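You operate a simulated robot arm through the tools that you are given. There is no shell and no other tool. Be economical: measure what you need, move in short steps, check, and stop when the job is done.

You are at the controls of a simulated two-armed robot. One attempt, no reset.

## Task
Unclamp the nozzle, rinse it and hang it in the blue rack.
Fine: the nozzle in the rinse stand; rinse under the tap; leave the tap off and the rinse head open. What is to be rubbed or washed off counts as gone when no trace of it is left.

The check looks at the end state, three seconds after you hand in, the way a careful person would. Anything else that was tipped, shoved, dropped, spilled or broken makes it a failure.

## Robot
Two 7-joint arms with two-finger parallel grippers on one trunk, on a base that drives. Base frame: it is fixed to the floor where the robot stands at the start and does not move with it; the origin is under the middle of the robot, x ahead of it, y to its left, z up; the surface under the hand at the start is at about z = 82. Lengths are in cm, angles in rad, forces in N, time in s.
The left shoulder is at the start at [5, 16.5, 123], the right one opposite. With the tool pointing down near the work surface each hand reaches from about 10 to 68 cm from the robot's upright axis, wherever it stands, measured 20 degrees to its own side. Places, roughly: cart pump lever [110, 50, 100]; clamp lever [70, -10, 120]; feed lever [80, 30, 90]; grey drain lever [70, 0, 100]; nozzle [-25, -125, 100]; rinse head [70, -10, 120]; tap lever [0, -100, 100]; third hole of the blue rack [-30, -130, 90]. Payload 3.91 kg a hand.
The TCP of each hand is the grasp point between the finger pads, 3 cm short of the fingertips. In the tool frame z runs along the fingers and y along their closing line. The gripper opens to 11 cm. The fingers are 2 cm wide and 1 cm thick; the gripper's body (4.8 by 11.2 cm) begins 5.5 cm behind the TCP.
Orientation is that of the tool frame in the base frame, as [roll, pitch, yaw] about the fixed x, y, z axes, in that order (R = Rz(yaw) Ry(pitch) Rx(roll)). With the fingers straight down and closing along the base's y, the tool's x points along the base's -x, its y along +y and its z along -z.

## Interface
- The arms move only by the tool move_arm. It takes "left_increments", "right_increments" or both (then of equal length, played together; a hand with none holds still); each is one flat list of numbers, 7 for each row, row after row: the shift along the tool's x, y, z in m, then the turn, a rotation vector about the tool's x, y, z in rad, then the closure in counts, from 0 (fully open) to 255 (shut). In form: [tx, ty, tz, wx, wy, wz, grip, tx, ty, tz, wx, wy, wz, grip, ...]. A call has 1 to 8 rows; each row is the pose to reach, as a shift and turn from the pose commanded when the call began, along the tool's axes at that moment. A row lasts 0.2 s, in which the tool goes at most 5 cm and 0.15 rad; a call with a longer step from one row to the next is refused whole, and so is a gripper value outside its range. A pose out of reach is approached as far as the arm can. The call stops where the force on the tool passes 90 N (or 10 N more than at its start, if that is more) or the arm is blocked; 0.2 s more then pass. Each finger travels about 4.5 cm/s and halts on what it meets, pressing with about 30 N; the grip force reading is that of the motor and also rises with nothing between the fingers. The clock runs only during rows and for 0.2 s after the last one: add rows that repeat a pose to give the fingers time. It gives the time, the measured TCP pose, the force on the tool (base axes), the opening and the grip force at its end, in the units of the frame above (readings bear some noise), with the torque about the TCP (base axes, N m) and any sound that the robot's microphone picked up.
- Cameras (640 x 400 px; columns grow to the right, rows downward): "scene" is now at [9.99, -5.4, 140.21]; the picture's right is [-0.60, -0.80, 0.00], its down [-0.44, 0.33, -0.84] and it looks along [0.67, -0.50, -0.55] (base axes); focal length 214 px, centre (320, 200). "left" rides on the left gripper at [7.2, -1.7, -10.3] in its tool frame; the picture's right is [0.23, 0.97, 0.00], its down [-0.76, 0.18, -0.62] and it looks along [-0.61, 0.14, 0.78] (tool axes); focal length 222 px, centre (320, 200). "right" rides on the right gripper at [7.2, 1.7, -10.3] in its tool frame; the picture's right is [-0.23, 0.97, 0.00], its down [-0.76, -0.18, -0.62] and it looks along [-0.61, -0.14, 0.78] (tool axes); focal length 222 px, centre (320, 200). There is no depth. A picture from a camera that has moved, and an enlarged one, comes with that camera's place and axes in the base frame and with its lens.
- camera(camera): a new picture of that camera. The clock stands still meanwhile.
- slide_trunk(by): slides the trunk up (or, below 0, down) by that many cm; the arms and the scene camera ride with it, the base frame stays. It gives what a move gives, with no picture.
- steer(legs): drives the robot by 1 to 6 legs, each [ahead, left, turn to the left] in cm, cm and rad, along the robot's own axes; the way and the turn of a leg run together, so that a leg with both is an arc; at most 150 cm and 3.142 rad a leg. The arms and the cameras ride along, it lands a little off, and it stops where it bumps. It gives what a move gives.
- turn_head(pan, tilt): turns the head with the scene camera to pan (to the left, within 1.396 rad either way) and tilt (down, from -0.506 to 1.204), counted from straight ahead of the robot. It gives what a move gives.
- inspect(camera, box): a new picture of the part [left, top, right, bottom] of that camera's present view, enlarged. The clock stands still meanwhile.
- close_job(): hands the job in; it is judged then, once.

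Work in short steps. Places have to be worked out from the pictures, the camera data and where the tool is seen: move nearer, look again, correct. Check each grasp and each placing, and mend what went wrong. You have 120 turns and 88 pictures in all, those below and enlarged ones among them. Open the grippers and draw the arms clear of the work before you hand the job in, unless the task says otherwise.

The tools are called after "Call:" by a JSON object that holds its "name" and its "arguments". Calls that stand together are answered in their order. move_arm: Moves the arms, as the interface text tells. Its arguments: {"type":"object","properties":{"left_increments":{"type":"array","items":{"type":"number"}},"right_increments":{"type":"array","items":{"type":"number"}}},"required":[]} The other tools are called the same way: slide_trunk (by) slides the trunk up or down; steer (legs) drives the base; turn_head (pan, tilt) turns the head that bears the scene camera; camera (camera) takes a picture; inspect (camera, box) takes an enlarged picture of a part of a camera's view; close_job () hands the job in.

At the start:

```text
clock: 0.0
left_tool_pos: [41.57, -1.5, 100.04]
left_orientation: [3.141, -0.001, -3.139]
left_contact_force: [0.2, -0.2, -0.1]
left_torque: [-0.03, 0.0, -0.01]
left_finger_gap: 11.0
left_grip_force: 0.0
right_tool_pos: [27.55, -39.26, 100.08]
right_orientation: [-3.14, 0.0, -3.142]
right_contact_force: [-0.1, -0.3, 0.0]
right_torque: [-0.01, 0.01, 0.01]
right_finger_gap: 10.97
right_grip_force: 0.1
trunk travel left (down, up): [-45.0, 5.3]
robot x, y, heading: [0.07, 0.35, 0.004]
head pan, tilt: [-0.642, 0.578]
```

scene: 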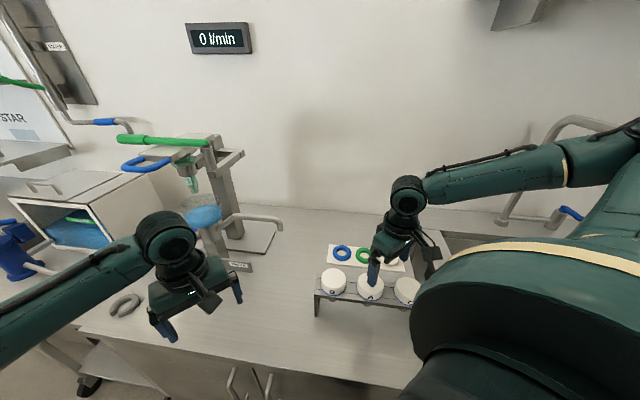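
right: 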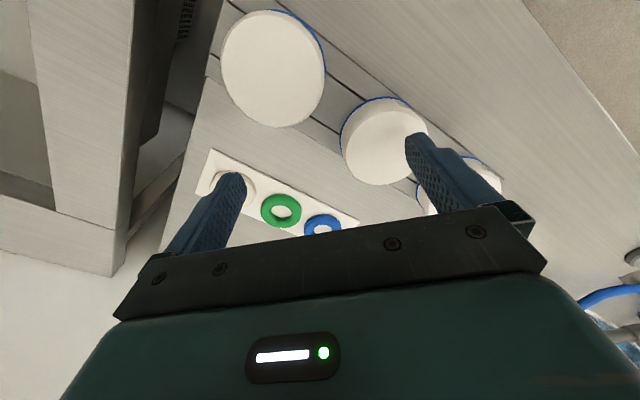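
left: 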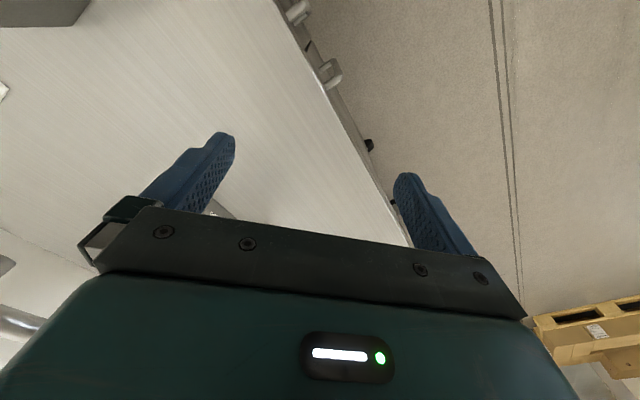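

I'll look around first: the stand straight ahead-right, and then the region to the right.

Call:
{"name": "inspect", "arguments": {"camera": "scene", "box": [80, 80, 320, 280]}}

Call:
{"name": "turn_head", "arguments": {"pan": -1.39, "tilt": 0.5}}

Call:
{"name": "camera", "arguments": {"camera": "scene"}}

Call:
{"name": "turn_head", "arguments": {"pan": 0.1, "tilt": 0.4}}

Call:
{"name": "camera", "arguments": {"camera": "scene"}}

```text
2.00 times, centred on (200, 180) of scene
camera zoom: at [9.99, -5.4, 140.21], right [-0.6, -0.8, 0.0], down [-0.44, 0.33, -0.84], along [0.67, -0.5, -0.55], focal length 429 px, centre (560, 240)
```

zoom: 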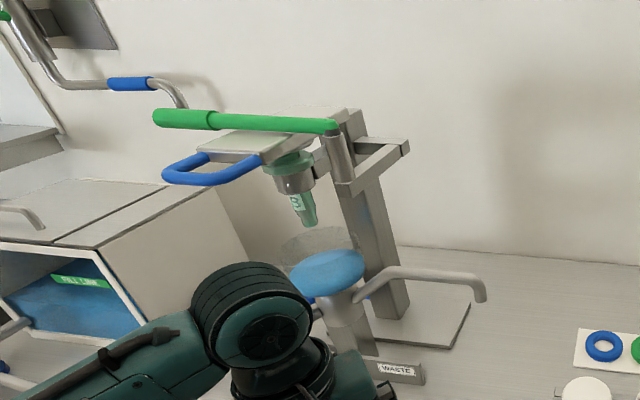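

```text
clock: 1.1
left_tool_pos: [41.71, -1.47, 100.1]
left_orientation: [3.141, 0.001, -3.138]
left_contact_force: [0.0, -0.5, 0.1]
left_torque: [-0.01, -0.03, -0.05]
left_finger_gap: 10.99
left_grip_force: 0.1
right_tool_pos: [27.6, -39.32, 100.02]
right_orientation: [3.141, -0.001, -3.142]
right_contact_force: [0.1, -0.5, 0.5]
right_torque: [0.01, 0.01, 0.03]
right_finger_gap: 11.0
right_grip_force: 0.1
trunk travel left (down, up): [-45.0, 5.3]
robot x, y, heading: [-0.05, -0.03, -0.0]
head pan, tilt: [-1.389, 0.499]
```

```text
83 pictures are left
camera scene: at [4.51, -9.01, 140.92], right [-0.98, -0.18, 0.0], down [-0.09, 0.47, -0.88], along [0.16, -0.86, -0.48], focal length 214 px, centre (320, 200)
```

scene: 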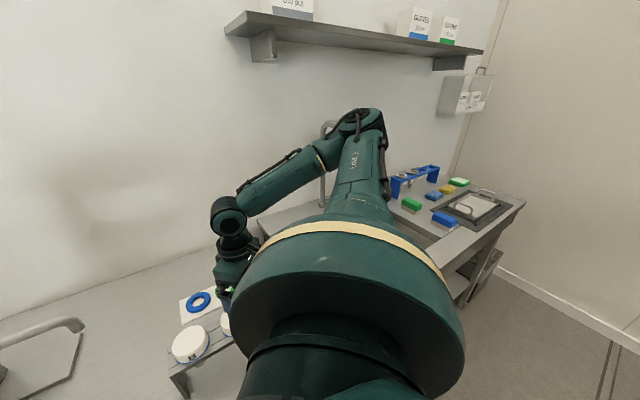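

```text
clock: 2.7
left_tool_pos: [41.65, -1.47, 99.96]
left_orientation: [3.141, 0.001, -3.14]
left_contact_force: [0.0, -0.1, 0.2]
left_torque: [-0.01, 0.01, 0.01]
left_finger_gap: 11.0
left_grip_force: 0.1
right_tool_pos: [27.7, -39.32, 100.09]
right_orientation: [-3.141, 0.0, -3.141]
right_contact_force: [0.4, -0.7, -0.5]
right_torque: [-0.02, 0.03, -0.02]
right_finger_gap: 11.02
right_grip_force: 0.1
trunk travel left (down, up): [-45.0, 5.3]
robot x, y, heading: [-0.49, 0.11, 0.003]
head pan, tilt: [0.099, 0.4]
```

```text
82 pictures are left
camera scene: at [12.08, 0.85, 141.83], right [0.1, -1.0, 0.0], down [-0.39, -0.04, -0.92], along [0.92, 0.09, -0.39], focal length 214 px, centre (320, 200)
```

scene: 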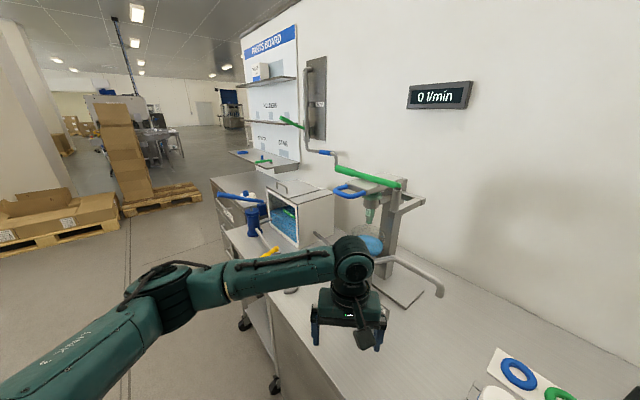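

The bench runs obliquely along the wall (normal about −0.66 rad). I'll raise both hands, then turn to face the bench.

Call:
{"name": "move_arm", "arguments": {"left_increments": [0, 0, -0.04, 0, 0, 0, 0, 0, 0, -0.08, 0, 0, 0, 0, 0, 0, -0.12, 0, 0, 0, 0], "right_increments": [0, 0, -0.04, 0, 0, 0, 0, 0, 0, -0.08, 0, 0, 0, 0, 0, 0, -0.12, 0, 0, 0, 0]}}

Call:
{"name": "steer", "arguments": {"legs": [[0, 0, -0.655]]}}

Call:
{"name": "turn_head", "arguments": {"pan": 0.5, "tilt": 0.5}}

Call:
{"name": "camera", "arguments": {"camera": "scene"}}

Call:
{"name": "turn_head", "arguments": {"pan": -1.0, "tilt": 0.5}}

Call:
{"name": "camera", "arguments": {"camera": "scene"}}

```text
clock: 3.5
left_tool_pos: [41.33, -1.46, 112.16]
left_orientation: [3.141, -0.001, -3.14]
left_contact_force: [0.1, 0.5, -0.4]
left_torque: [0.0, 0.01, -0.01]
left_finger_gap: 11.01
left_grip_force: 0.1
right_tool_pos: [27.45, -39.4, 112.02]
right_orientation: [-3.141, 0.002, -3.142]
right_contact_force: [-0.3, 0.7, 0.0]
right_torque: [0.02, 0.02, 0.03]
right_finger_gap: 10.98
right_grip_force: 0.2
trunk travel left (down, up): [-45.0, 5.3]
robot x, y, heading: [0.14, -0.14, 0.002]
head pan, tilt: [0.099, 0.4]
```

```text
clock: 5.7
left_tool_pos: [31.74, -26.59, 112.12]
left_orientation: [3.139, -0.002, 2.481]
left_contact_force: [-0.8, -1.1, -0.2]
left_torque: [-0.02, 0.0, 0.01]
left_finger_gap: 11.02
left_grip_force: 0.0
right_tool_pos: [-2.51, -48.11, 111.99]
right_orientation: [-3.141, -0.001, 2.482]
right_contact_force: [0.5, -0.4, 0.0]
right_torque: [0.02, -0.01, 0.01]
right_finger_gap: 11.0
right_grip_force: 0.1
trunk travel left (down, up): [-45.0, 5.3]
robot x, y, heading: [0.12, -0.17, -0.661]
head pan, tilt: [0.099, 0.4]
```

```text
clock: 6.5
left_tool_pos: [31.86, -26.63, 112.26]
left_orientation: [3.141, 0.001, 2.482]
left_contact_force: [-0.2, 0.3, 0.0]
left_torque: [-0.02, 0.01, -0.02]
left_finger_gap: 10.99
left_grip_force: 0.0
right_tool_pos: [-2.48, -47.98, 111.94]
right_orientation: [-3.14, 0.0, 2.483]
right_contact_force: [-0.4, -0.3, -0.2]
right_torque: [-0.03, 0.01, 0.0]
right_finger_gap: 10.98
right_grip_force: 0.1
trunk travel left (down, up): [-45.0, 5.3]
robot x, y, heading: [0.56, -0.12, -0.661]
head pan, tilt: [0.499, 0.499]
```

```text
81 pictures are left
camera scene: at [11.22, -3.34, 140.92], right [-0.16, -0.99, 0.0], down [-0.47, 0.08, -0.88], along [0.87, -0.14, -0.48], focal length 214 px, centre (320, 200)
```

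scene: 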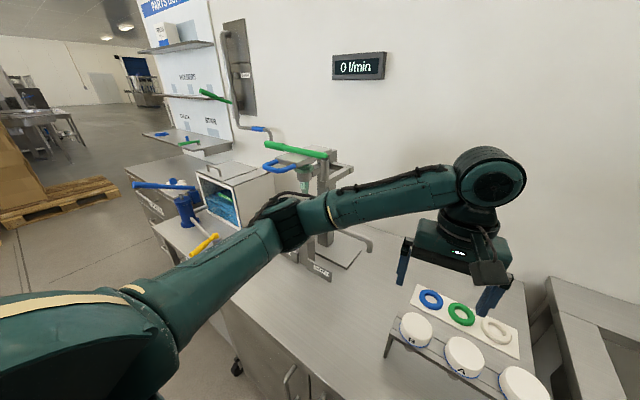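

```text
clock: 8.1
left_tool_pos: [31.68, -26.71, 112.15]
left_orientation: [3.141, 0.001, 2.481]
left_contact_force: [0.5, 0.0, -0.4]
left_torque: [0.01, -0.02, 0.03]
left_finger_gap: 10.98
left_grip_force: 0.0
right_tool_pos: [-2.42, -47.92, 112.02]
right_orientation: [3.142, 0.0, 2.481]
right_contact_force: [0.5, 0.7, 0.8]
right_torque: [0.01, 0.0, -0.02]
right_finger_gap: 11.01
right_grip_force: 0.0
trunk travel left (down, up): [-45.0, 5.3]
robot x, y, heading: [-0.15, 0.1, -0.661]
head pan, tilt: [-1.0, 0.499]
```

```text
80 pictures are left
camera scene: at [1.43, -10.92, 140.92], right [-1.0, 0.09, 0.0], down [0.04, 0.48, -0.88], along [-0.08, -0.87, -0.48], focal length 214 px, centre (320, 200)
```

scene: 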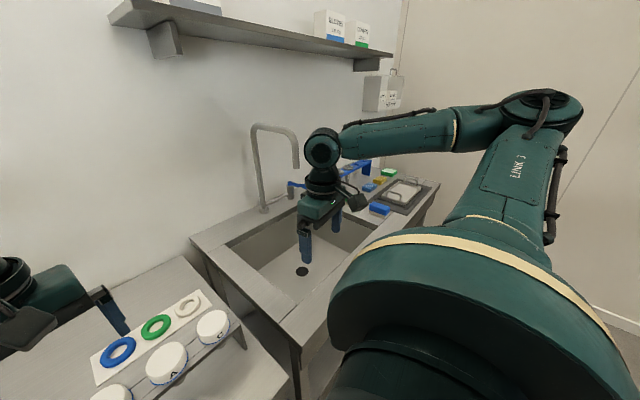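

Now I'll drive left so the rinse stand is in front, and inspect it.

Call:
{"name": "steer", "arguments": {"legs": [[0, 28, 0]]}}

Call:
{"name": "turn_head", "arguments": {"pan": 0.15, "tilt": 0.5}}

Call:
{"name": "camera", "arguments": {"camera": "scene"}}

```text
clock: 11.2
left_tool_pos: [48.99, -4.68, 112.24]
left_orientation: [3.141, 0.001, 2.481]
left_contact_force: [-0.1, 0.0, 0.2]
left_torque: [-0.04, 0.02, 0.02]
left_finger_gap: 11.01
left_grip_force: 0.1
right_tool_pos: [14.67, -25.83, 111.99]
right_orientation: [3.141, 0.0, 2.481]
right_contact_force: [-0.4, 0.5, -0.3]
right_torque: [-0.03, 0.0, 0.01]
right_finger_gap: 11.01
right_grip_force: 0.1
trunk travel left (down, up): [-45.0, 5.3]
robot x, y, heading: [17.33, 21.85, -0.663]
head pan, tilt: [-1.0, 0.499]
```

```text
clock: 12.6
left_tool_pos: [48.96, -4.78, 112.16]
left_orientation: [3.142, 0.0, 2.48]
left_contact_force: [-0.1, 0.1, 0.0]
left_torque: [0.0, 0.03, -0.01]
left_finger_gap: 11.01
left_grip_force: 0.0
right_tool_pos: [14.73, -25.85, 112.02]
right_orientation: [3.141, 0.002, 2.479]
right_contact_force: [0.3, 0.5, -0.4]
right_torque: [-0.02, 0.01, -0.03]
right_finger_gap: 11.0
right_grip_force: 0.1
trunk travel left (down, up): [-45.0, 5.3]
robot x, y, heading: [17.16, 22.21, -0.659]
head pan, tilt: [0.15, 0.499]
```

```text
79 pictures are left
camera scene: at [27.37, 15.73, 140.92], right [-0.49, -0.87, 0.0], down [-0.42, 0.24, -0.88], along [0.76, -0.43, -0.48], focal length 214 px, centre (320, 200)
```

scene: 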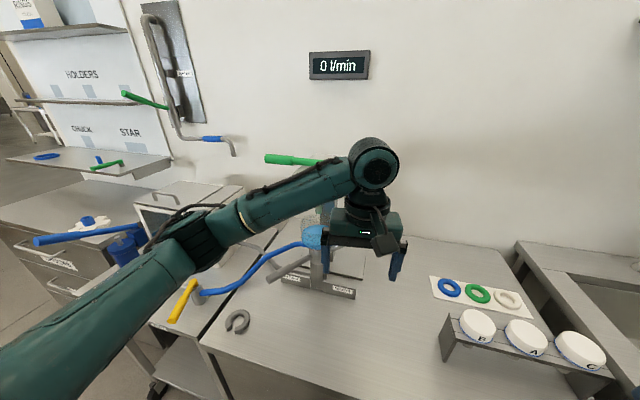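

The left arm hides the stand; I'll pull the left hand back toward me and to the left.

Call:
{"name": "move_arm", "arguments": {"left_increments": [0.04, 0.02, 0.01, 0, 0, 0, 0, 0.08, 0.04, 0.02, 0, 0, 0, 0, 0.12, 0.06, 0.03, 0, 0, 0, 0, 0.15, 0.09, 0.05, 0, 0, 0, 0, 0.15, 0.13, 0.06, 0, 0, 0, 0, 0.15, 0.17, 0.06, 0, 0, 0, 0]}}

Call:
{"name": "camera", "arguments": {"camera": "scene"}}

```text
clock: 14.0
left_tool_pos: [47.57, 18.04, 106.3]
left_orientation: [-3.141, -0.001, 2.479]
left_contact_force: [0.2, 0.9, 0.4]
left_torque: [-0.01, 0.01, -0.01]
left_finger_gap: 11.02
left_grip_force: 0.0
right_tool_pos: [14.65, -25.86, 112.1]
right_orientation: [3.141, 0.001, 2.478]
right_contact_force: [0.2, 0.8, 0.2]
right_torque: [0.02, 0.02, -0.02]
right_finger_gap: 11.01
right_grip_force: 0.1
trunk travel left (down, up): [-45.0, 5.3]
robot x, y, heading: [17.0, 22.33, -0.664]
head pan, tilt: [0.15, 0.499]
```

```text
78 pictures are left
camera scene: at [27.38, 15.84, 140.92], right [-0.49, -0.87, 0.0], down [-0.42, 0.23, -0.88], along [0.76, -0.43, -0.48], focal length 214 px, centre (320, 200)
```

scene: 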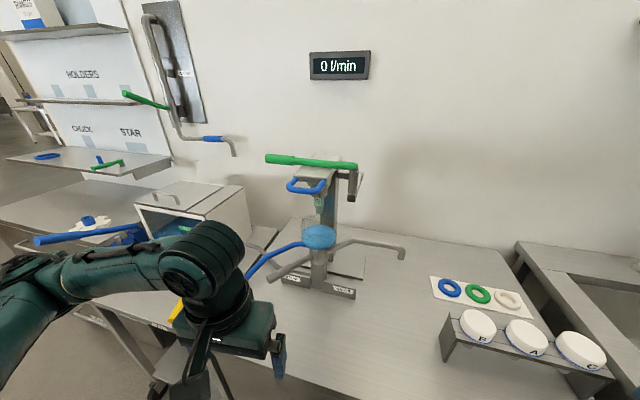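

Call:
{"name": "inspect", "arguments": {"camera": "scene", "box": [240, 140, 420, 310]}}

```text
2.35 times, centred on (330, 225) of scene
camera zoom: at [27.38, 15.84, 140.92], right [-0.49, -0.87, 0.0], down [-0.42, 0.23, -0.88], along [0.76, -0.43, -0.48], focal length 505 px, centre (296, 141)
```

zoom: 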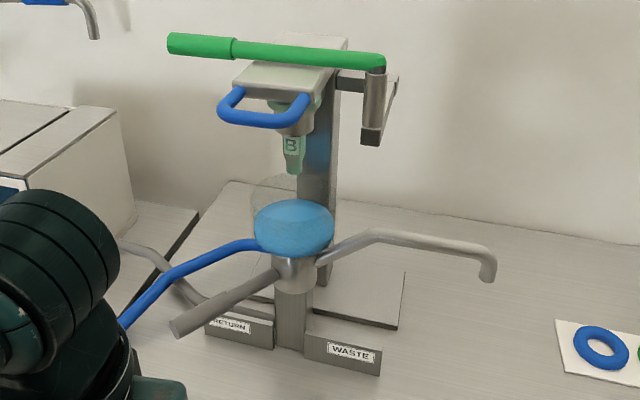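

I estimate: clamp lever from pivot (63,-13.5,124.5) to end (78,2.5,125); loop front (61.5,0,122); nozzle tip (70,-8,111). I want a side view of the hinge, so I'll bring the right hand nearer as a camera.

Call:
{"name": "move_arm", "arguments": {"right_increments": [0, 0.04, -0.02, 0, 0, 0, 0, -0.02, 0.08, -0.02, 0, 0, 0, 0, -0.04, 0.12, -0.02, 0, 0, 0, 0, -0.06, 0.14, -0.02, 0, 0, 0, 0]}}

Call:
{"name": "camera", "arguments": {"camera": "right"}}

Call:
{"name": "camera", "arguments": {"camera": "scene"}}

```text
clock: 15.0
left_tool_pos: [47.57, 18.01, 106.21]
left_orientation: [-3.14, 0.001, 2.479]
left_contact_force: [0.7, -0.4, 0.2]
left_torque: [0.02, 0.02, 0.01]
left_finger_gap: 11.0
left_grip_force: 0.0
right_tool_pos: [28.3, -18.49, 113.98]
right_orientation: [3.141, 0.0, 2.479]
right_contact_force: [0.5, -0.6, 0.0]
right_torque: [-0.01, 0.03, -0.04]
right_finger_gap: 11.01
right_grip_force: 0.1
trunk travel left (down, up): [-45.0, 5.3]
robot x, y, heading: [16.85, 22.41, -0.66]
head pan, tilt: [0.15, 0.499]
```

```text
76 pictures are left
camera right: at [23.47, -12.63, 124.39], right [0.78, 0.63, 0.0], down [0.49, -0.61, 0.62], along [0.39, -0.48, -0.78], focal length 222 px, centre (320, 200)
```

right: 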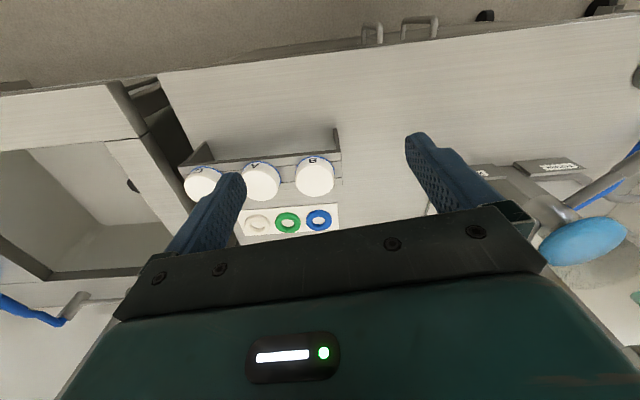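

```text
75 pictures are left
camera scene: at [27.43, 15.73, 140.9], right [-0.49, -0.87, 0.0], down [-0.42, 0.24, -0.88], along [0.76, -0.43, -0.48], focal length 214 px, centre (320, 200)
```

scene: 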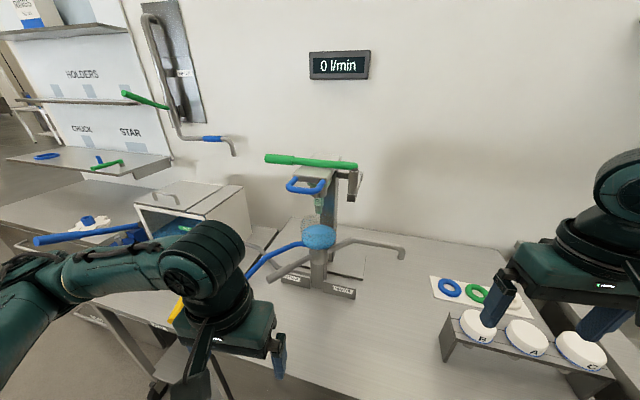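

Zoom tightly on the clamp mechanism.

Call:
{"name": "inspect", "arguments": {"camera": "scene", "box": [260, 145, 370, 215]}}

```text
5.71 times, centred on (315, 180) of scene
camera zoom: at [27.43, 15.73, 140.9], right [-0.49, -0.87, 0.0], down [-0.42, 0.24, -0.88], along [0.76, -0.43, -0.48], focal length 1226 px, centre (349, 314)
```

zoom: 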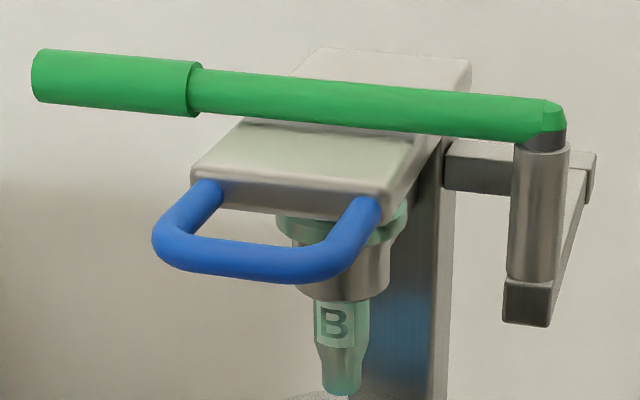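

The clamp is a vertical-hinged swing lever over a lid with a blue loop; nozzle "B" sits in a ring beneath. I'll drive a bit nearer and left for the left hand.

Call:
{"name": "steer", "arguments": {"legs": [[5, 5, 0]]}}

Call:
{"name": "turn_head", "arguments": {"pan": 0.1, "tilt": 0.5}}

Call:
{"name": "camera", "arguments": {"camera": "scene"}}

```text
clock: 16.1
left_tool_pos: [54.61, 18.71, 106.22]
left_orientation: [3.141, -0.001, 2.48]
left_contact_force: [-0.2, -0.3, 0.8]
left_torque: [-0.01, 0.01, 0.04]
left_finger_gap: 10.99
left_grip_force: 0.1
right_tool_pos: [35.03, -17.65, 114.03]
right_orientation: [3.14, 0.001, 2.477]
right_contact_force: [-0.1, 0.2, -0.2]
right_torque: [0.01, 0.03, -0.02]
right_finger_gap: 10.98
right_grip_force: 0.2
trunk travel left (down, up): [-45.0, 5.3]
robot x, y, heading: [23.52, 23.16, -0.665]
head pan, tilt: [0.15, 0.499]
```

```text
clock: 16.7
left_tool_pos: [54.47, 18.75, 106.21]
left_orientation: [3.141, -0.001, 2.479]
left_contact_force: [0.5, -0.2, 1.0]
left_torque: [0.01, 0.03, -0.01]
left_finger_gap: 10.99
left_grip_force: 0.0
right_tool_pos: [34.96, -17.72, 114.03]
right_orientation: [3.141, -0.002, 2.477]
right_contact_force: [0.5, -0.2, -0.2]
right_torque: [0.0, 0.04, 0.02]
right_finger_gap: 11.01
right_grip_force: 0.0
trunk travel left (down, up): [-45.0, 5.3]
robot x, y, heading: [24.26, 23.49, -0.66]
head pan, tilt: [0.099, 0.499]
```

```text
73 pictures are left
camera scene: at [34.07, 16.2, 140.92], right [-0.54, -0.84, 0.0], down [-0.4, 0.26, -0.88], along [0.74, -0.47, -0.48], focal length 214 px, centre (320, 200)
```

scene: 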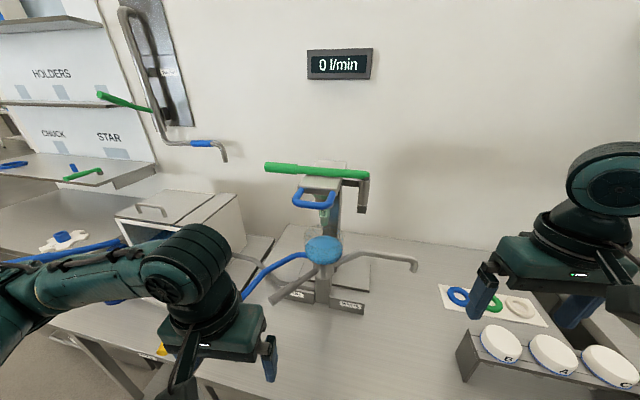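

Lever end ≈(77.8,2.5,124.7). I'll raise the left hand to z≈136 with the fingers closing, then pass over and beyond the lever to hook it from behind.

Call:
{"name": "move_arm", "arguments": {"left_increments": [0, 0, -0.05, 0, 0, 0, 60, 0, 0, -0.1, 0, 0, 0, 120, 0, 0, -0.15, 0, 0, 0, 180, 0, 0, -0.2, 0, 0, 0, 255, 0, 0, -0.25, 0, 0, 0, 255, 0, 0, -0.3, 0, 0, 0, 255]}}

Call:
{"name": "move_arm", "arguments": {"left_increments": [-0.05, 0, 0, 0, 0, 0, 255, -0.1, 0, 0, 0, 0, 0, 255, -0.15, 0, 0, 0, 0, 0, 255, -0.2, 0, 0, 0, 0, 0, 255, -0.25, -0.005, 0, 0, 0, 0, 255, -0.3, -0.005, 0, 0, 0, 0, 255, -0.325, -0.01, 0, 0, 0, 0, 255]}}

Call:
{"name": "camera", "arguments": {"camera": "scene"}}

```text
clock: 18.1
left_tool_pos: [54.4, 18.72, 136.23]
left_orientation: [3.14, 0.001, 2.48]
left_contact_force: [0.6, 0.1, -0.2]
left_torque: [0.01, -0.01, 0.01]
left_finger_gap: 0.0
left_grip_force: 10.4
right_tool_pos: [34.9, -17.62, 114.04]
right_orientation: [3.138, 0.001, 2.476]
right_contact_force: [-0.4, 0.1, 0.0]
right_torque: [-0.02, -0.03, 0.03]
right_finger_gap: 11.01
right_grip_force: 0.0
trunk travel left (down, up): [-45.0, 5.3]
robot x, y, heading: [24.3, 23.01, -0.662]
head pan, tilt: [0.099, 0.499]
```

```text
refused: row 5 steps farther than a row can; nothing moved
```

```text
72 pictures are left
camera scene: at [33.95, 16.23, 140.92], right [-0.54, -0.84, 0.0], down [-0.4, 0.26, -0.88], along [0.74, -0.47, -0.48], focal length 214 px, centre (320, 200)
```

scene: 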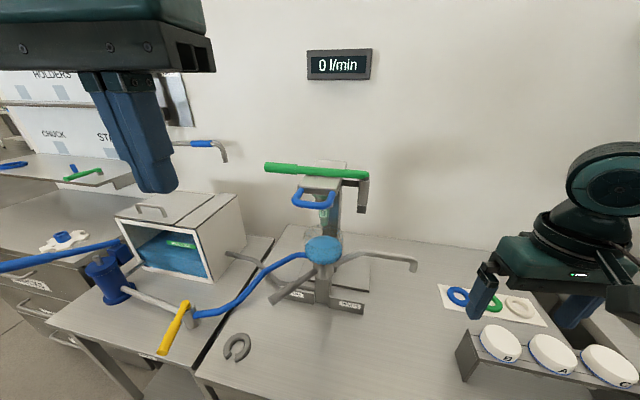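

Rise done; the forward call was refused for step size, so I resend with smaller steps.

Call:
{"name": "move_arm", "arguments": {"left_increments": [-0.045, 0, 0, 0, 0, 0, 255, -0.09, 0, 0, 0, 0, 0, 255, -0.135, 0, 0, 0, 0, 0, 255, -0.18, 0, 0, 0, 0, 0, 255, -0.225, -0.003, 0, 0, 0, 0, 255, -0.27, -0.006, 0, 0, 0, 0, 255, -0.3, -0.01, 0, 0, 0, 0, 255, -0.325, -0.01, 0, 0, 0, 0, 255]}}

Call:
{"name": "camera", "arguments": {"camera": "scene"}}

```text
clock: 19.9
left_tool_pos: [76.74, 0.01, 136.15]
left_orientation: [3.14, 0.002, 2.476]
left_contact_force: [-0.3, 0.3, -0.4]
left_torque: [0.02, 0.0, 0.02]
left_finger_gap: 0.0
left_grip_force: 30.1
left hand out of reach, approached as far as the arm can: row 7, 8
right_tool_pos: [35.08, -17.6, 114.02]
right_orientation: [3.141, -0.001, 2.477]
right_contact_force: [0.2, -0.1, -0.3]
right_torque: [0.03, 0.0, 0.01]
right_finger_gap: 10.99
right_grip_force: 0.0
trunk travel left (down, up): [-45.0, 5.3]
robot x, y, heading: [24.39, 22.88, -0.663]
head pan, tilt: [0.099, 0.499]
```

```text
71 pictures are left
camera scene: at [34.1, 16.22, 140.92], right [-0.54, -0.84, 0.0], down [-0.4, 0.26, -0.88], along [0.74, -0.47, -0.48], focal length 214 px, centre (320, 200)
```

scene: 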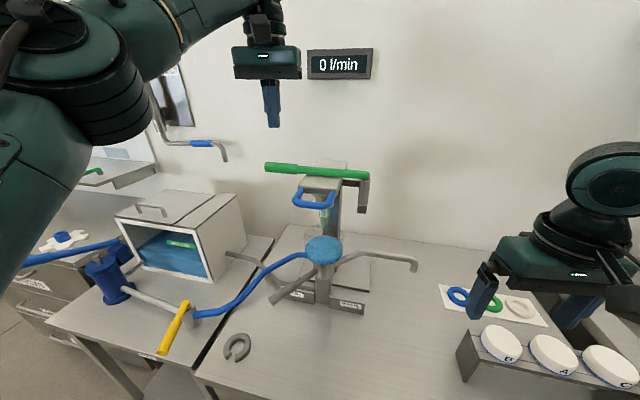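

At reach limit; drive 4 cm ahead, raise trunk won't be needed.

Call:
{"name": "steer", "arguments": {"legs": [[4, 0, 0]]}}

Call:
{"name": "camera", "arguments": {"camera": "scene"}}

```text
clock: 20.8
left_tool_pos: [77.55, -0.62, 136.01]
left_orientation: [-3.141, 0.0, 2.477]
left_contact_force: [-0.3, 0.8, 0.0]
left_torque: [0.0, 0.0, 0.01]
left_finger_gap: 0.02
left_grip_force: 29.6
right_tool_pos: [35.83, -18.27, 113.99]
right_orientation: [3.141, 0.001, 2.475]
right_contact_force: [0.4, 0.0, 0.0]
right_torque: [0.01, 0.02, -0.01]
right_finger_gap: 11.01
right_grip_force: 0.0
trunk travel left (down, up): [-45.0, 5.3]
robot x, y, heading: [24.91, 22.19, -0.666]
head pan, tilt: [0.099, 0.499]
stopped in leg 1: the robot was blocked; the commanded pose is now the measured one
```

```text
70 pictures are left
camera scene: at [34.98, 15.56, 140.91], right [-0.54, -0.84, 0.0], down [-0.4, 0.26, -0.88], along [0.74, -0.47, -0.48], focal length 214 px, centre (320, 200)
```

scene: 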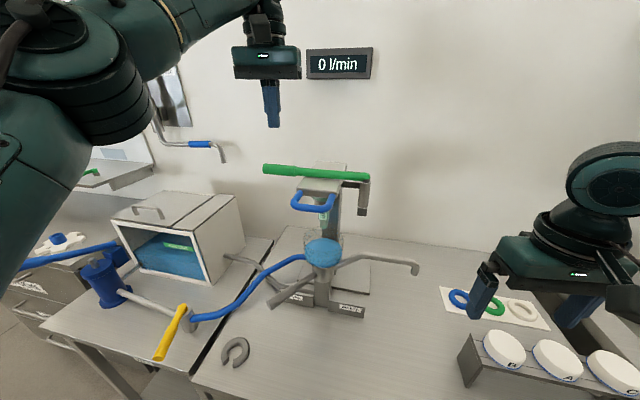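

Base bumped the bench, so instead raise the trunk 5 to gain reach, lower the hand to z≈130 and push beyond the lever.

Call:
{"name": "slide_trunk", "arguments": {"by": 5}}

Call:
{"name": "move_arm", "arguments": {"left_increments": [0, 0, 0.04, 0, 0, 0, 255, 0, 0, 0.08, 0, 0, 0, 255, 0, 0, 0.11, 0, 0, 0, 255, -0.02, 0, 0.11, 0, 0, 0, 255, -0.03, 0, 0.11, 0, 0, 0, 255]}}

Call:
{"name": "inspect", "arguments": {"camera": "scene", "box": [220, 20, 400, 240]}}

```text
clock: 21.7
left_tool_pos: [77.53, -0.76, 141.11]
left_orientation: [-3.141, 0.002, 2.478]
left_contact_force: [-0.4, -0.4, -0.3]
left_torque: [-0.01, -0.02, -0.01]
left_finger_gap: 0.0
left_grip_force: 30.6
right_tool_pos: [35.75, -18.32, 119.01]
right_orientation: [-3.141, 0.0, 2.474]
right_contact_force: [-0.5, -0.8, -1.0]
right_torque: [0.0, 0.03, -0.01]
right_finger_gap: 11.0
right_grip_force: 0.1
trunk travel left (down, up): [-50.0, 0.3]
robot x, y, heading: [24.89, 22.56, -0.665]
head pan, tilt: [0.099, 0.499]
```

```text
clock: 22.9
left_tool_pos: [80.08, -2.68, 130.14]
left_orientation: [3.14, 0.002, 2.475]
left_contact_force: [-0.1, -0.3, 0.2]
left_torque: [-0.02, 0.02, 0.01]
left_finger_gap: 0.0
left_grip_force: 29.9
right_tool_pos: [35.92, -18.31, 119.11]
right_orientation: [3.141, 0.0, 2.475]
right_contact_force: [0.6, -0.1, 0.6]
right_torque: [-0.02, 0.01, -0.07]
right_finger_gap: 10.99
right_grip_force: 0.0
trunk travel left (down, up): [-50.0, 0.3]
robot x, y, heading: [24.86, 21.7, -0.669]
head pan, tilt: [0.099, 0.499]
```

```text
1.82 times, centred on (310, 130) of scene
camera zoom: at [34.99, 15.57, 145.91], right [-0.54, -0.84, 0.0], down [-0.4, 0.26, -0.88], along [0.74, -0.47, -0.48], focal length 390 px, centre (338, 327)
```

zoom: 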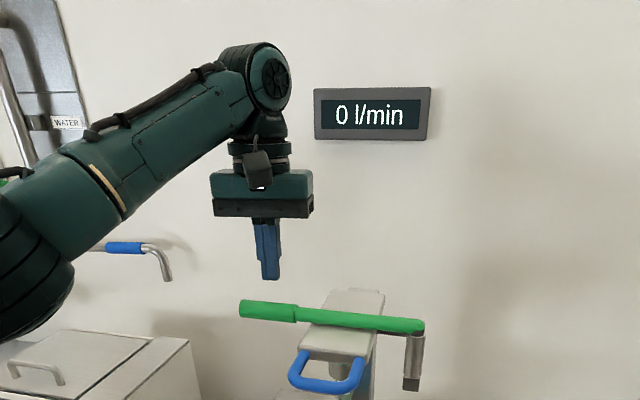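

Finger is ~5 cm behind the lever (d 64.8). Lower to z≈126.7 and pull back gently 8 cm, sliding slightly rightward.

Call:
{"name": "move_arm", "arguments": {"left_increments": [0, 0, 0.034, 0, 0, 0, 255, 0.025, 0, 0.034, 0, 0, 0, 255, 0.045, 0, 0.034, 0, 0, 0, 255, 0.065, -0.002, 0.034, 0, 0, 0, 255, 0.085, -0.008, 0.034, 0, 0, 0, 255]}}

Call:
{"name": "inspect", "arguments": {"camera": "scene", "box": [220, 60, 400, 280]}}

```text
clock: 24.1
left_tool_pos: [72.68, 2.08, 126.71]
left_orientation: [3.141, 0.002, 2.476]
left_contact_force: [-0.5, 0.7, 0.4]
left_torque: [0.01, 0.0, 0.0]
left_finger_gap: 0.01
left_grip_force: 30.3
right_tool_pos: [35.88, -18.24, 119.05]
right_orientation: [3.14, 0.0, 2.475]
right_contact_force: [0.3, -0.4, 0.3]
right_torque: [-0.01, -0.03, -0.02]
right_finger_gap: 11.0
right_grip_force: 0.1
trunk travel left (down, up): [-50.0, 0.3]
robot x, y, heading: [25.09, 22.46, -0.664]
head pan, tilt: [0.099, 0.499]
```

```text
1.82 times, centred on (310, 170) of scene
camera zoom: at [34.95, 15.55, 145.92], right [-0.54, -0.84, 0.0], down [-0.4, 0.26, -0.88], along [0.74, -0.47, -0.48], focal length 390 px, centre (338, 254)
```

zoom: 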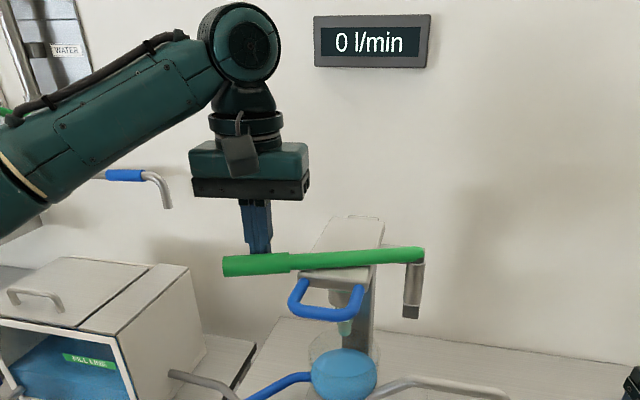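

The lever swings freely. Continue around the arc to ~100° toward me.

Call:
{"name": "move_arm", "arguments": {"left_increments": [0.049, -0.009, -0.003, 0, 0, 0, 255, 0.077, -0.028, -0.004, 0, 0, 0, 255, 0.102, -0.047, -0.004, 0, 0, 0, 255, 0.123, -0.071, -0.004, 0, 0, 0, 255, 0.14, -0.098, -0.004, 0, 0, 0, 255, 0.152, -0.127, -0.004, 0, 0, 0, 255, 0.159, -0.158, -0.004, 0, 0, 0, 255, 0.16, -0.19, -0.004, 0, 0, 0, 255]}}

Call:
{"name": "camera", "arguments": {"camera": "scene"}}

```text
clock: 25.9
left_tool_pos: [52.11, 0.58, 127.24]
left_orientation: [3.061, 0.005, 2.501]
left_contact_force: [53.1, 74.1, 4.6]
left_torque: [1.7, -1.21, -0.8]
left_finger_gap: 0.0
left_grip_force: 30.2
right_tool_pos: [37.01, -16.8, 119.52]
right_orientation: [-3.128, 0.003, 2.483]
right_contact_force: [-1.4, -0.2, 0.6]
right_torque: [0.02, 0.01, 0.0]
right_finger_gap: 11.0
right_grip_force: 0.1
trunk travel left (down, up): [-50.0, 0.3]
robot x, y, heading: [25.23, 22.48, -0.654]
head pan, tilt: [0.099, 0.499]
stopped in row 8 (left hand): the force on the tool passed its limit at 151 N (the readings are from after the stop); the commanded pose is now the measured one
```

```text
67 pictures are left
camera scene: at [36.02, 17.24, 145.92], right [-0.53, -0.85, 0.01], down [-0.41, 0.24, -0.88], along [0.74, -0.47, -0.48], focal length 214 px, centre (320, 200)
```

scene: 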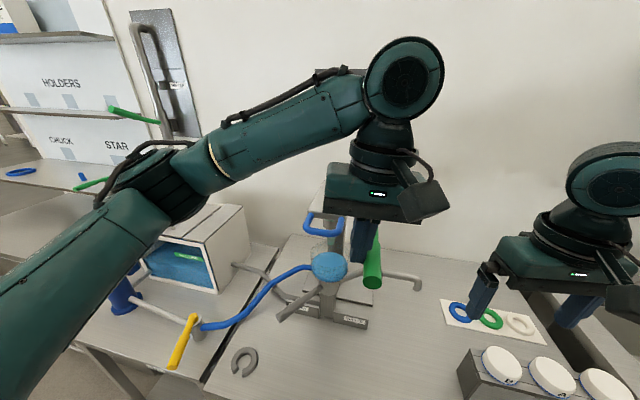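

The lever reached its stop, pointing at me. I'll relieve the push, rise clear and check the stand.

Call:
{"name": "move_arm", "arguments": {"left_increments": [0, 0.025, 0, 0, 0, 0, 255, 0, 0.04, -0.04, 0, 0, 0, 255, 0, 0.06, -0.08, 0, 0, 0, 255, 0.03, 0.1, -0.09, 0, 0, 0, 200, 0.06, 0.13, -0.09, 0, 0, 0, 100, 0.08, 0.17, -0.09, 0, 0, 0, 0]}}

Call:
{"name": "camera", "arguments": {"camera": "scene"}}

```text
refused: row 4 steps farther than a row can; nothing moved
```

```text
66 pictures are left
camera scene: at [36.02, 17.24, 145.92], right [-0.53, -0.85, 0.01], down [-0.41, 0.24, -0.88], along [0.74, -0.47, -0.48], focal length 214 px, centre (320, 200)
```

scene: 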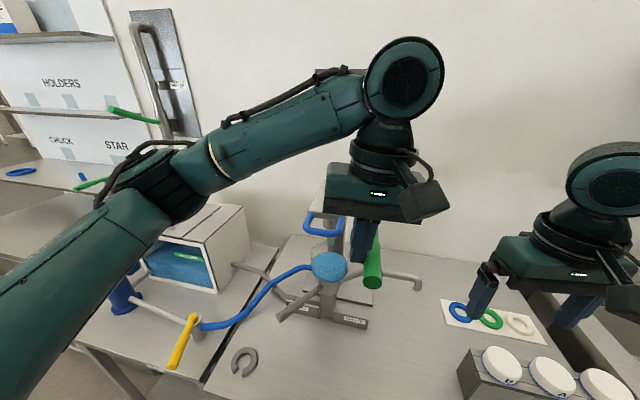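

Resend with smaller steps: release left, rise, then back off.

Call:
{"name": "move_arm", "arguments": {"left_increments": [0, 0.03, 0, 0, 0, 0, 255, 0, 0.04, -0.04, 0, 0, 0, 255, 0.03, 0.05, -0.07, 0, 0, 0, 255, 0.06, 0.06, -0.1, 0, 0, 0, 255, 0.09, 0.065, -0.1, 0, 0, 0, 255]}}

Call:
{"name": "camera", "arguments": {"camera": "scene"}}

```text
clock: 27.1
left_tool_pos: [46.98, 9.1, 137.75]
left_orientation: [3.055, 0.004, 2.49]
left_contact_force: [0.7, -0.3, 0.8]
left_torque: [0.01, -0.02, 0.04]
left_finger_gap: 0.01
left_grip_force: 30.2
right_tool_pos: [36.05, -18.19, 119.04]
right_orientation: [3.141, -0.001, 2.479]
right_contact_force: [-0.4, -0.3, 0.5]
right_torque: [0.0, 0.05, -0.01]
right_finger_gap: 11.0
right_grip_force: 0.0
trunk travel left (down, up): [-50.0, 0.3]
robot x, y, heading: [25.11, 22.54, -0.663]
head pan, tilt: [0.099, 0.499]
```

```text
65 pictures are left
camera scene: at [35.12, 15.73, 145.92], right [-0.53, -0.85, 0.0], down [-0.4, 0.26, -0.88], along [0.74, -0.47, -0.48], focal length 214 px, centre (320, 200)
```

scene: 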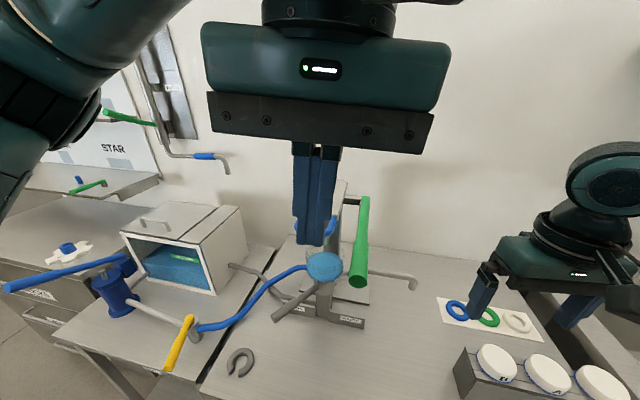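

Lever is open, pointing toward me. Now tilt the left hand ~43° forward and lower it in front of the blue loop (loop front ≈ d 48.6, u 38, z 122).

Call:
{"name": "move_arm", "arguments": {"left_increments": [-0.015, 0.002, 0.033, 0.014, -0.125, 0, 255, -0.03, 0.004, 0.066, 0.028, -0.25, 0, 255, -0.05, 0.006, 0.1, 0.043, -0.375, 0, 255, -0.07, 0.008, 0.133, 0.057, -0.5, 0, 255, -0.087, 0.01, 0.166, 0.07, -0.625, 0, 255, -0.105, 0.013, 0.2, 0.086, -0.75, 0, 255]}}

Call:
{"name": "camera", "arguments": {"camera": "scene"}}

Call:
{"name": "camera", "arguments": {"camera": "left"}}

```text
clock: 28.5
left_tool_pos: [57.39, 4.86, 117.85]
left_orientation: [3.131, 0.754, 2.45]
left_contact_force: [0.5, 0.5, -0.1]
left_torque: [0.0, 0.0, -0.03]
left_finger_gap: 0.0
left_grip_force: 29.6
right_tool_pos: [36.12, -18.19, 119.17]
right_orientation: [3.141, 0.001, 2.481]
right_contact_force: [0.6, -0.1, -0.5]
right_torque: [0.02, 0.03, 0.01]
right_finger_gap: 11.03
right_grip_force: 0.0
trunk travel left (down, up): [-50.0, 0.3]
robot x, y, heading: [25.66, 22.35, -0.661]
head pan, tilt: [0.099, 0.499]
```

```text
64 pictures are left
camera scene: at [35.22, 15.76, 145.92], right [-0.53, -0.85, 0.0], down [-0.41, 0.26, -0.88], along [0.74, -0.47, -0.48], focal length 214 px, centre (320, 200)
```

scene: 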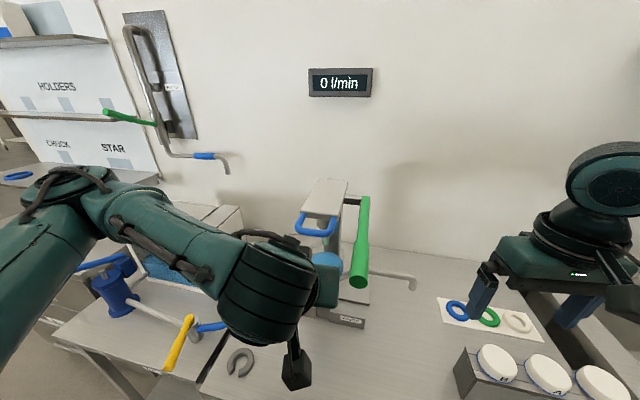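

```text
63 pictures are left
camera left: at [46.95, 11.43, 120.41], right [0.49, 0.86, -0.15], down [0.21, 0.05, 0.98], along [0.85, -0.51, -0.15], focal length 222 px, centre (320, 200)
```

left: 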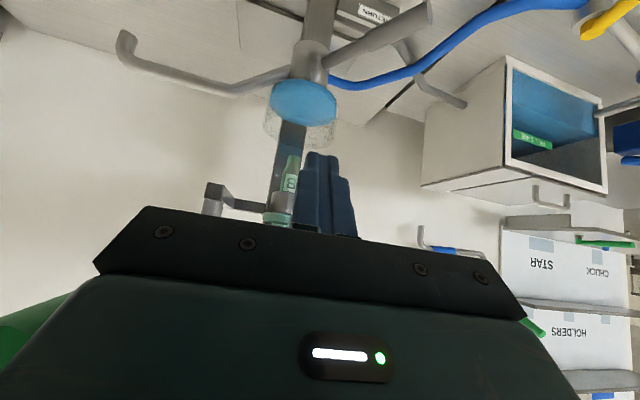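

Finger is in front of and below the loop. I'll push along −x (up-forward) to contact the bar and lift along its arc to ~40°.

Call:
{"name": "move_arm", "arguments": {"left_increments": [-0.03, 0, 0.004, 0, 0, 0, 255, -0.056, 0, 0.004, 0, 0, 0, 255, -0.083, 0, -0.016, 0, 0, 0, 255, -0.11, 0, -0.036, 0, 0, 0, 255, -0.142, 0, -0.046, 0, 0, 0, 255, -0.174, 0, -0.056, 0, 0, 0, 255]}}

Call:
{"name": "camera", "arguments": {"camera": "scene"}}

```text
clock: 29.9
left_tool_pos: [64.45, -0.9, 133.81]
left_orientation: [3.128, 0.751, 2.453]
left_contact_force: [0.1, 0.1, -0.8]
left_torque: [0.0, -0.03, 0.01]
left_finger_gap: 0.0
left_grip_force: 29.9
right_tool_pos: [36.24, -18.19, 118.96]
right_orientation: [-3.142, 0.001, 2.481]
right_contact_force: [-0.4, -1.0, 0.2]
right_torque: [0.01, 0.05, -0.02]
right_finger_gap: 10.96
right_grip_force: 0.0
trunk travel left (down, up): [-50.0, 0.3]
robot x, y, heading: [25.01, 22.27, -0.67]
head pan, tilt: [0.099, 0.499]
```

```text
62 pictures are left
camera scene: at [35.24, 15.66, 145.89], right [-0.53, -0.85, 0.0], down [-0.41, 0.26, -0.88], along [0.74, -0.47, -0.48], focal length 214 px, centre (320, 200)
```

scene: 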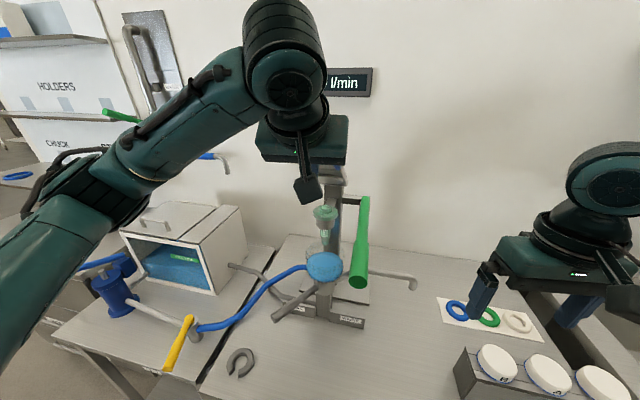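

The nozzle is exposed, the lid is rising. Continue to ~85°.

Call:
{"name": "move_arm", "arguments": {"left_increments": [-0.034, 0, 0.002, 0, 0, 0, 255, -0.067, 0, 0.006, 0, 0, 0, 255, -0.09, 0, 0.014, 0, 0, 0, 255, -0.114, 0, 0.024, 0, 0, 0, 255, -0.14, 0, 0.042, 0, 0, 0, 255]}}

Call:
{"name": "camera", "arguments": {"camera": "scene"}}

Call:
{"name": "camera", "arguments": {"camera": "left"}}

```text
clock: 31.1
left_tool_pos: [73.58, -9.13, 141.06]
left_orientation: [3.129, 0.768, 2.445]
left_contact_force: [-14.4, -4.0, 21.1]
left_torque: [-0.44, 0.11, -0.49]
left_finger_gap: 0.0
left_grip_force: 30.7
right_tool_pos: [35.82, -17.98, 119.12]
right_orientation: [3.137, 0.005, 2.481]
right_contact_force: [-0.8, -0.5, 0.0]
right_torque: [-0.02, -0.01, 0.0]
right_finger_gap: 10.99
right_grip_force: 0.0
trunk travel left (down, up): [-50.0, 0.3]
robot x, y, heading: [25.41, 22.73, -0.662]
head pan, tilt: [0.099, 0.499]
```

```text
61 pictures are left
camera scene: at [34.59, 15.78, 146.0], right [-0.53, -0.85, 0.0], down [-0.4, 0.26, -0.88], along [0.74, -0.47, -0.48], focal length 214 px, centre (320, 200)
```

scene: 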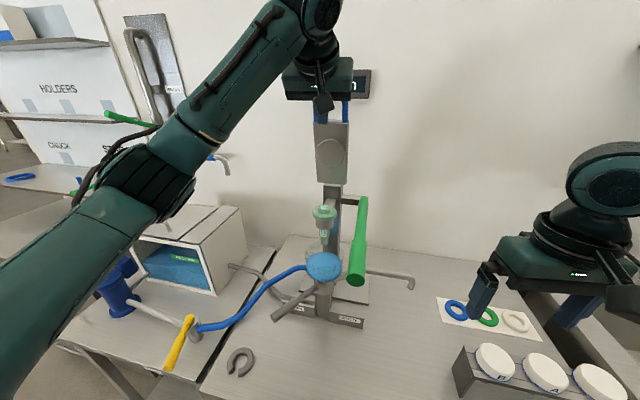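

```text
60 pictures are left
camera left: at [63.11, -2.52, 143.55], right [0.49, 0.86, -0.15], down [0.2, 0.06, 0.98], along [0.85, -0.51, -0.14], focal length 222 px, centre (320, 200)
```

left: 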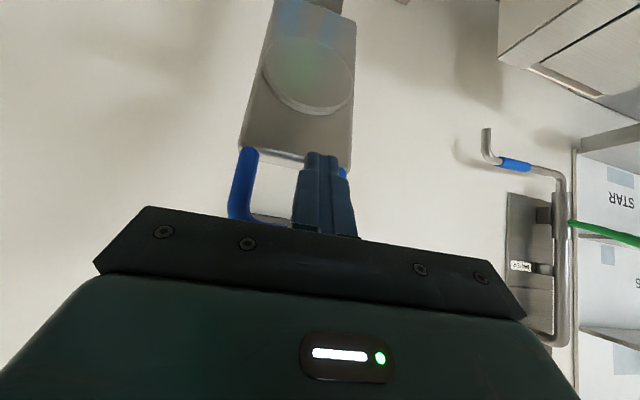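

The lid looks about vertical. Withdraw the finger along its axis and see whether the lid stays.

Call:
{"name": "move_arm", "arguments": {"left_increments": [0.005, 0, -0.02, 0, 0, 0, 255, 0.005, 0, -0.05, 0, 0, 0, 255, 0.01, 0, -0.09, 0, 0, 0, 255]}}

Call:
{"name": "camera", "arguments": {"camera": "left"}}

```text
clock: 31.9
left_tool_pos: [68.77, -4.71, 146.27]
left_orientation: [3.129, 0.753, 2.453]
left_contact_force: [0.2, 0.0, 0.7]
left_torque: [-0.01, -0.02, 0.0]
left_finger_gap: 0.0
left_grip_force: 30.0
right_tool_pos: [36.13, -18.15, 119.08]
right_orientation: [3.142, 0.002, 2.479]
right_contact_force: [0.0, -0.8, -0.7]
right_torque: [0.02, -0.01, 0.0]
right_finger_gap: 10.99
right_grip_force: 0.1
trunk travel left (down, up): [-50.0, 0.3]
robot x, y, heading: [25.45, 22.53, -0.662]
head pan, tilt: [0.099, 0.499]
```

```text
59 pictures are left
camera left: at [58.31, 1.81, 148.86], right [0.48, 0.86, -0.14], down [0.21, 0.05, 0.98], along [0.85, -0.5, -0.15], focal length 222 px, centre (320, 200)
```

left: 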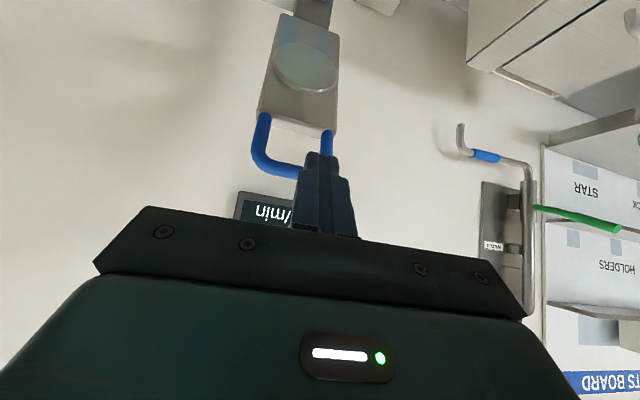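

The lid stays open. Return the left hand to pointing down, back off to the left, open it, and inspect the nozzle.

Call:
{"name": "move_arm", "arguments": {"left_increments": [0.02, 0, -0.03, 0, 0.125, 0, 255, 0.04, 0.02, -0.06, 0, 0.25, 0, 200, 0.05, 0.04, -0.1, 0, 0.375, 0, 150, 0.05, 0.06, -0.13, 0, 0.5, 0, 100, 0.05, 0.08, -0.16, 0, 0.625, 0, 50, 0.05, 0.1, -0.18, 0, 0.755, 0, 0]}}

Call:
{"name": "inspect", "arguments": {"camera": "scene", "box": [270, 180, 380, 270]}}

```text
clock: 33.3
left_tool_pos: [63.38, 12.53, 153.27]
left_orientation: [3.135, 0.004, 2.458]
left_contact_force: [1.3, 0.2, -0.4]
left_torque: [0.01, 0.1, 0.0]
left_finger_gap: 9.96
left_grip_force: 0.1
left hand out of reach, approached as far as the arm can: row 6
right_tool_pos: [36.58, -18.09, 119.02]
right_orientation: [-3.139, -0.003, 2.479]
right_contact_force: [0.5, -0.1, 0.8]
right_torque: [0.01, 0.08, -0.01]
right_finger_gap: 11.0
right_grip_force: 0.1
trunk travel left (down, up): [-50.0, 0.3]
robot x, y, heading: [25.38, 22.42, -0.666]
head pan, tilt: [0.099, 0.499]
```

```text
4.44 times, centred on (325, 225) of scene
camera zoom: at [35.52, 15.75, 145.88], right [-0.53, -0.85, 0.0], down [-0.41, 0.26, -0.88], along [0.74, -0.47, -0.48], focal length 953 px, centre (298, 89)
```

zoom: 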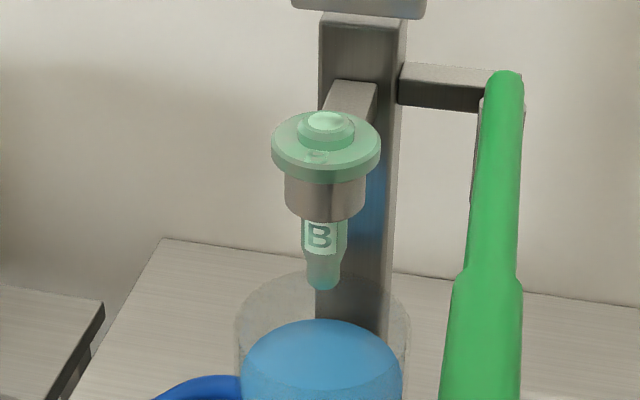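

Nozzle: flange ~5.6 cm across at z≈120 with a knob on top. Before choosing the grip, let me look at the blue rack from here.

Call:
{"name": "turn_head", "arguments": {"pan": -0.95, "tilt": 0.35}}

Call:
{"name": "camera", "arguments": {"camera": "scene"}}

```text
clock: 34.6
left_tool_pos: [62.89, 12.62, 153.43]
left_orientation: [3.134, 0.005, 2.459]
left_contact_force: [0.1, -0.5, 0.0]
left_torque: [0.0, -0.01, -0.03]
left_finger_gap: 10.99
left_grip_force: 0.0
right_tool_pos: [36.23, -18.09, 119.09]
right_orientation: [3.14, 0.0, 2.481]
right_contact_force: [0.7, 0.3, 0.2]
right_torque: [0.0, 0.02, 0.0]
right_finger_gap: 11.02
right_grip_force: 0.0
trunk travel left (down, up): [-50.0, 0.3]
robot x, y, heading: [24.94, 22.5, -0.665]
head pan, tilt: [-0.949, 0.351]
```

```text
57 pictures are left
camera scene: at [27.05, 11.29, 147.28], right [-1.0, 0.04, 0.0], down [0.01, 0.34, -0.94], along [-0.04, -0.94, -0.34], focal length 214 px, centre (320, 200)
```

scene: 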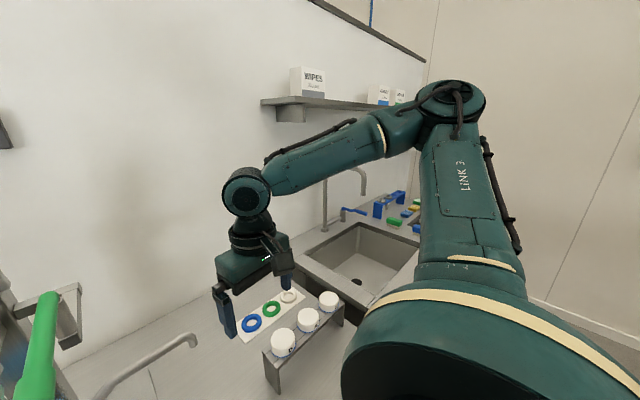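

Call:
{"name": "inspect", "arguments": {"camera": "scene", "box": [310, 160, 430, 240]}}

```text
5.00 times, centred on (370, 200) of scene
camera zoom: at [27.05, 11.29, 147.28], right [-1.0, 0.04, 0.0], down [0.01, 0.34, -0.94], along [-0.04, -0.94, -0.34], focal length 1072 px, centre (70, 200)
```

zoom: 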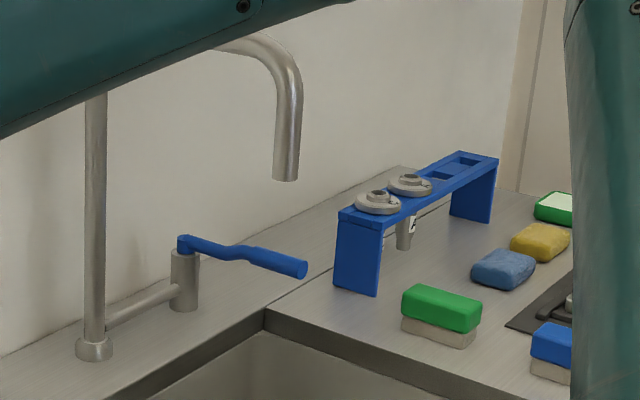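

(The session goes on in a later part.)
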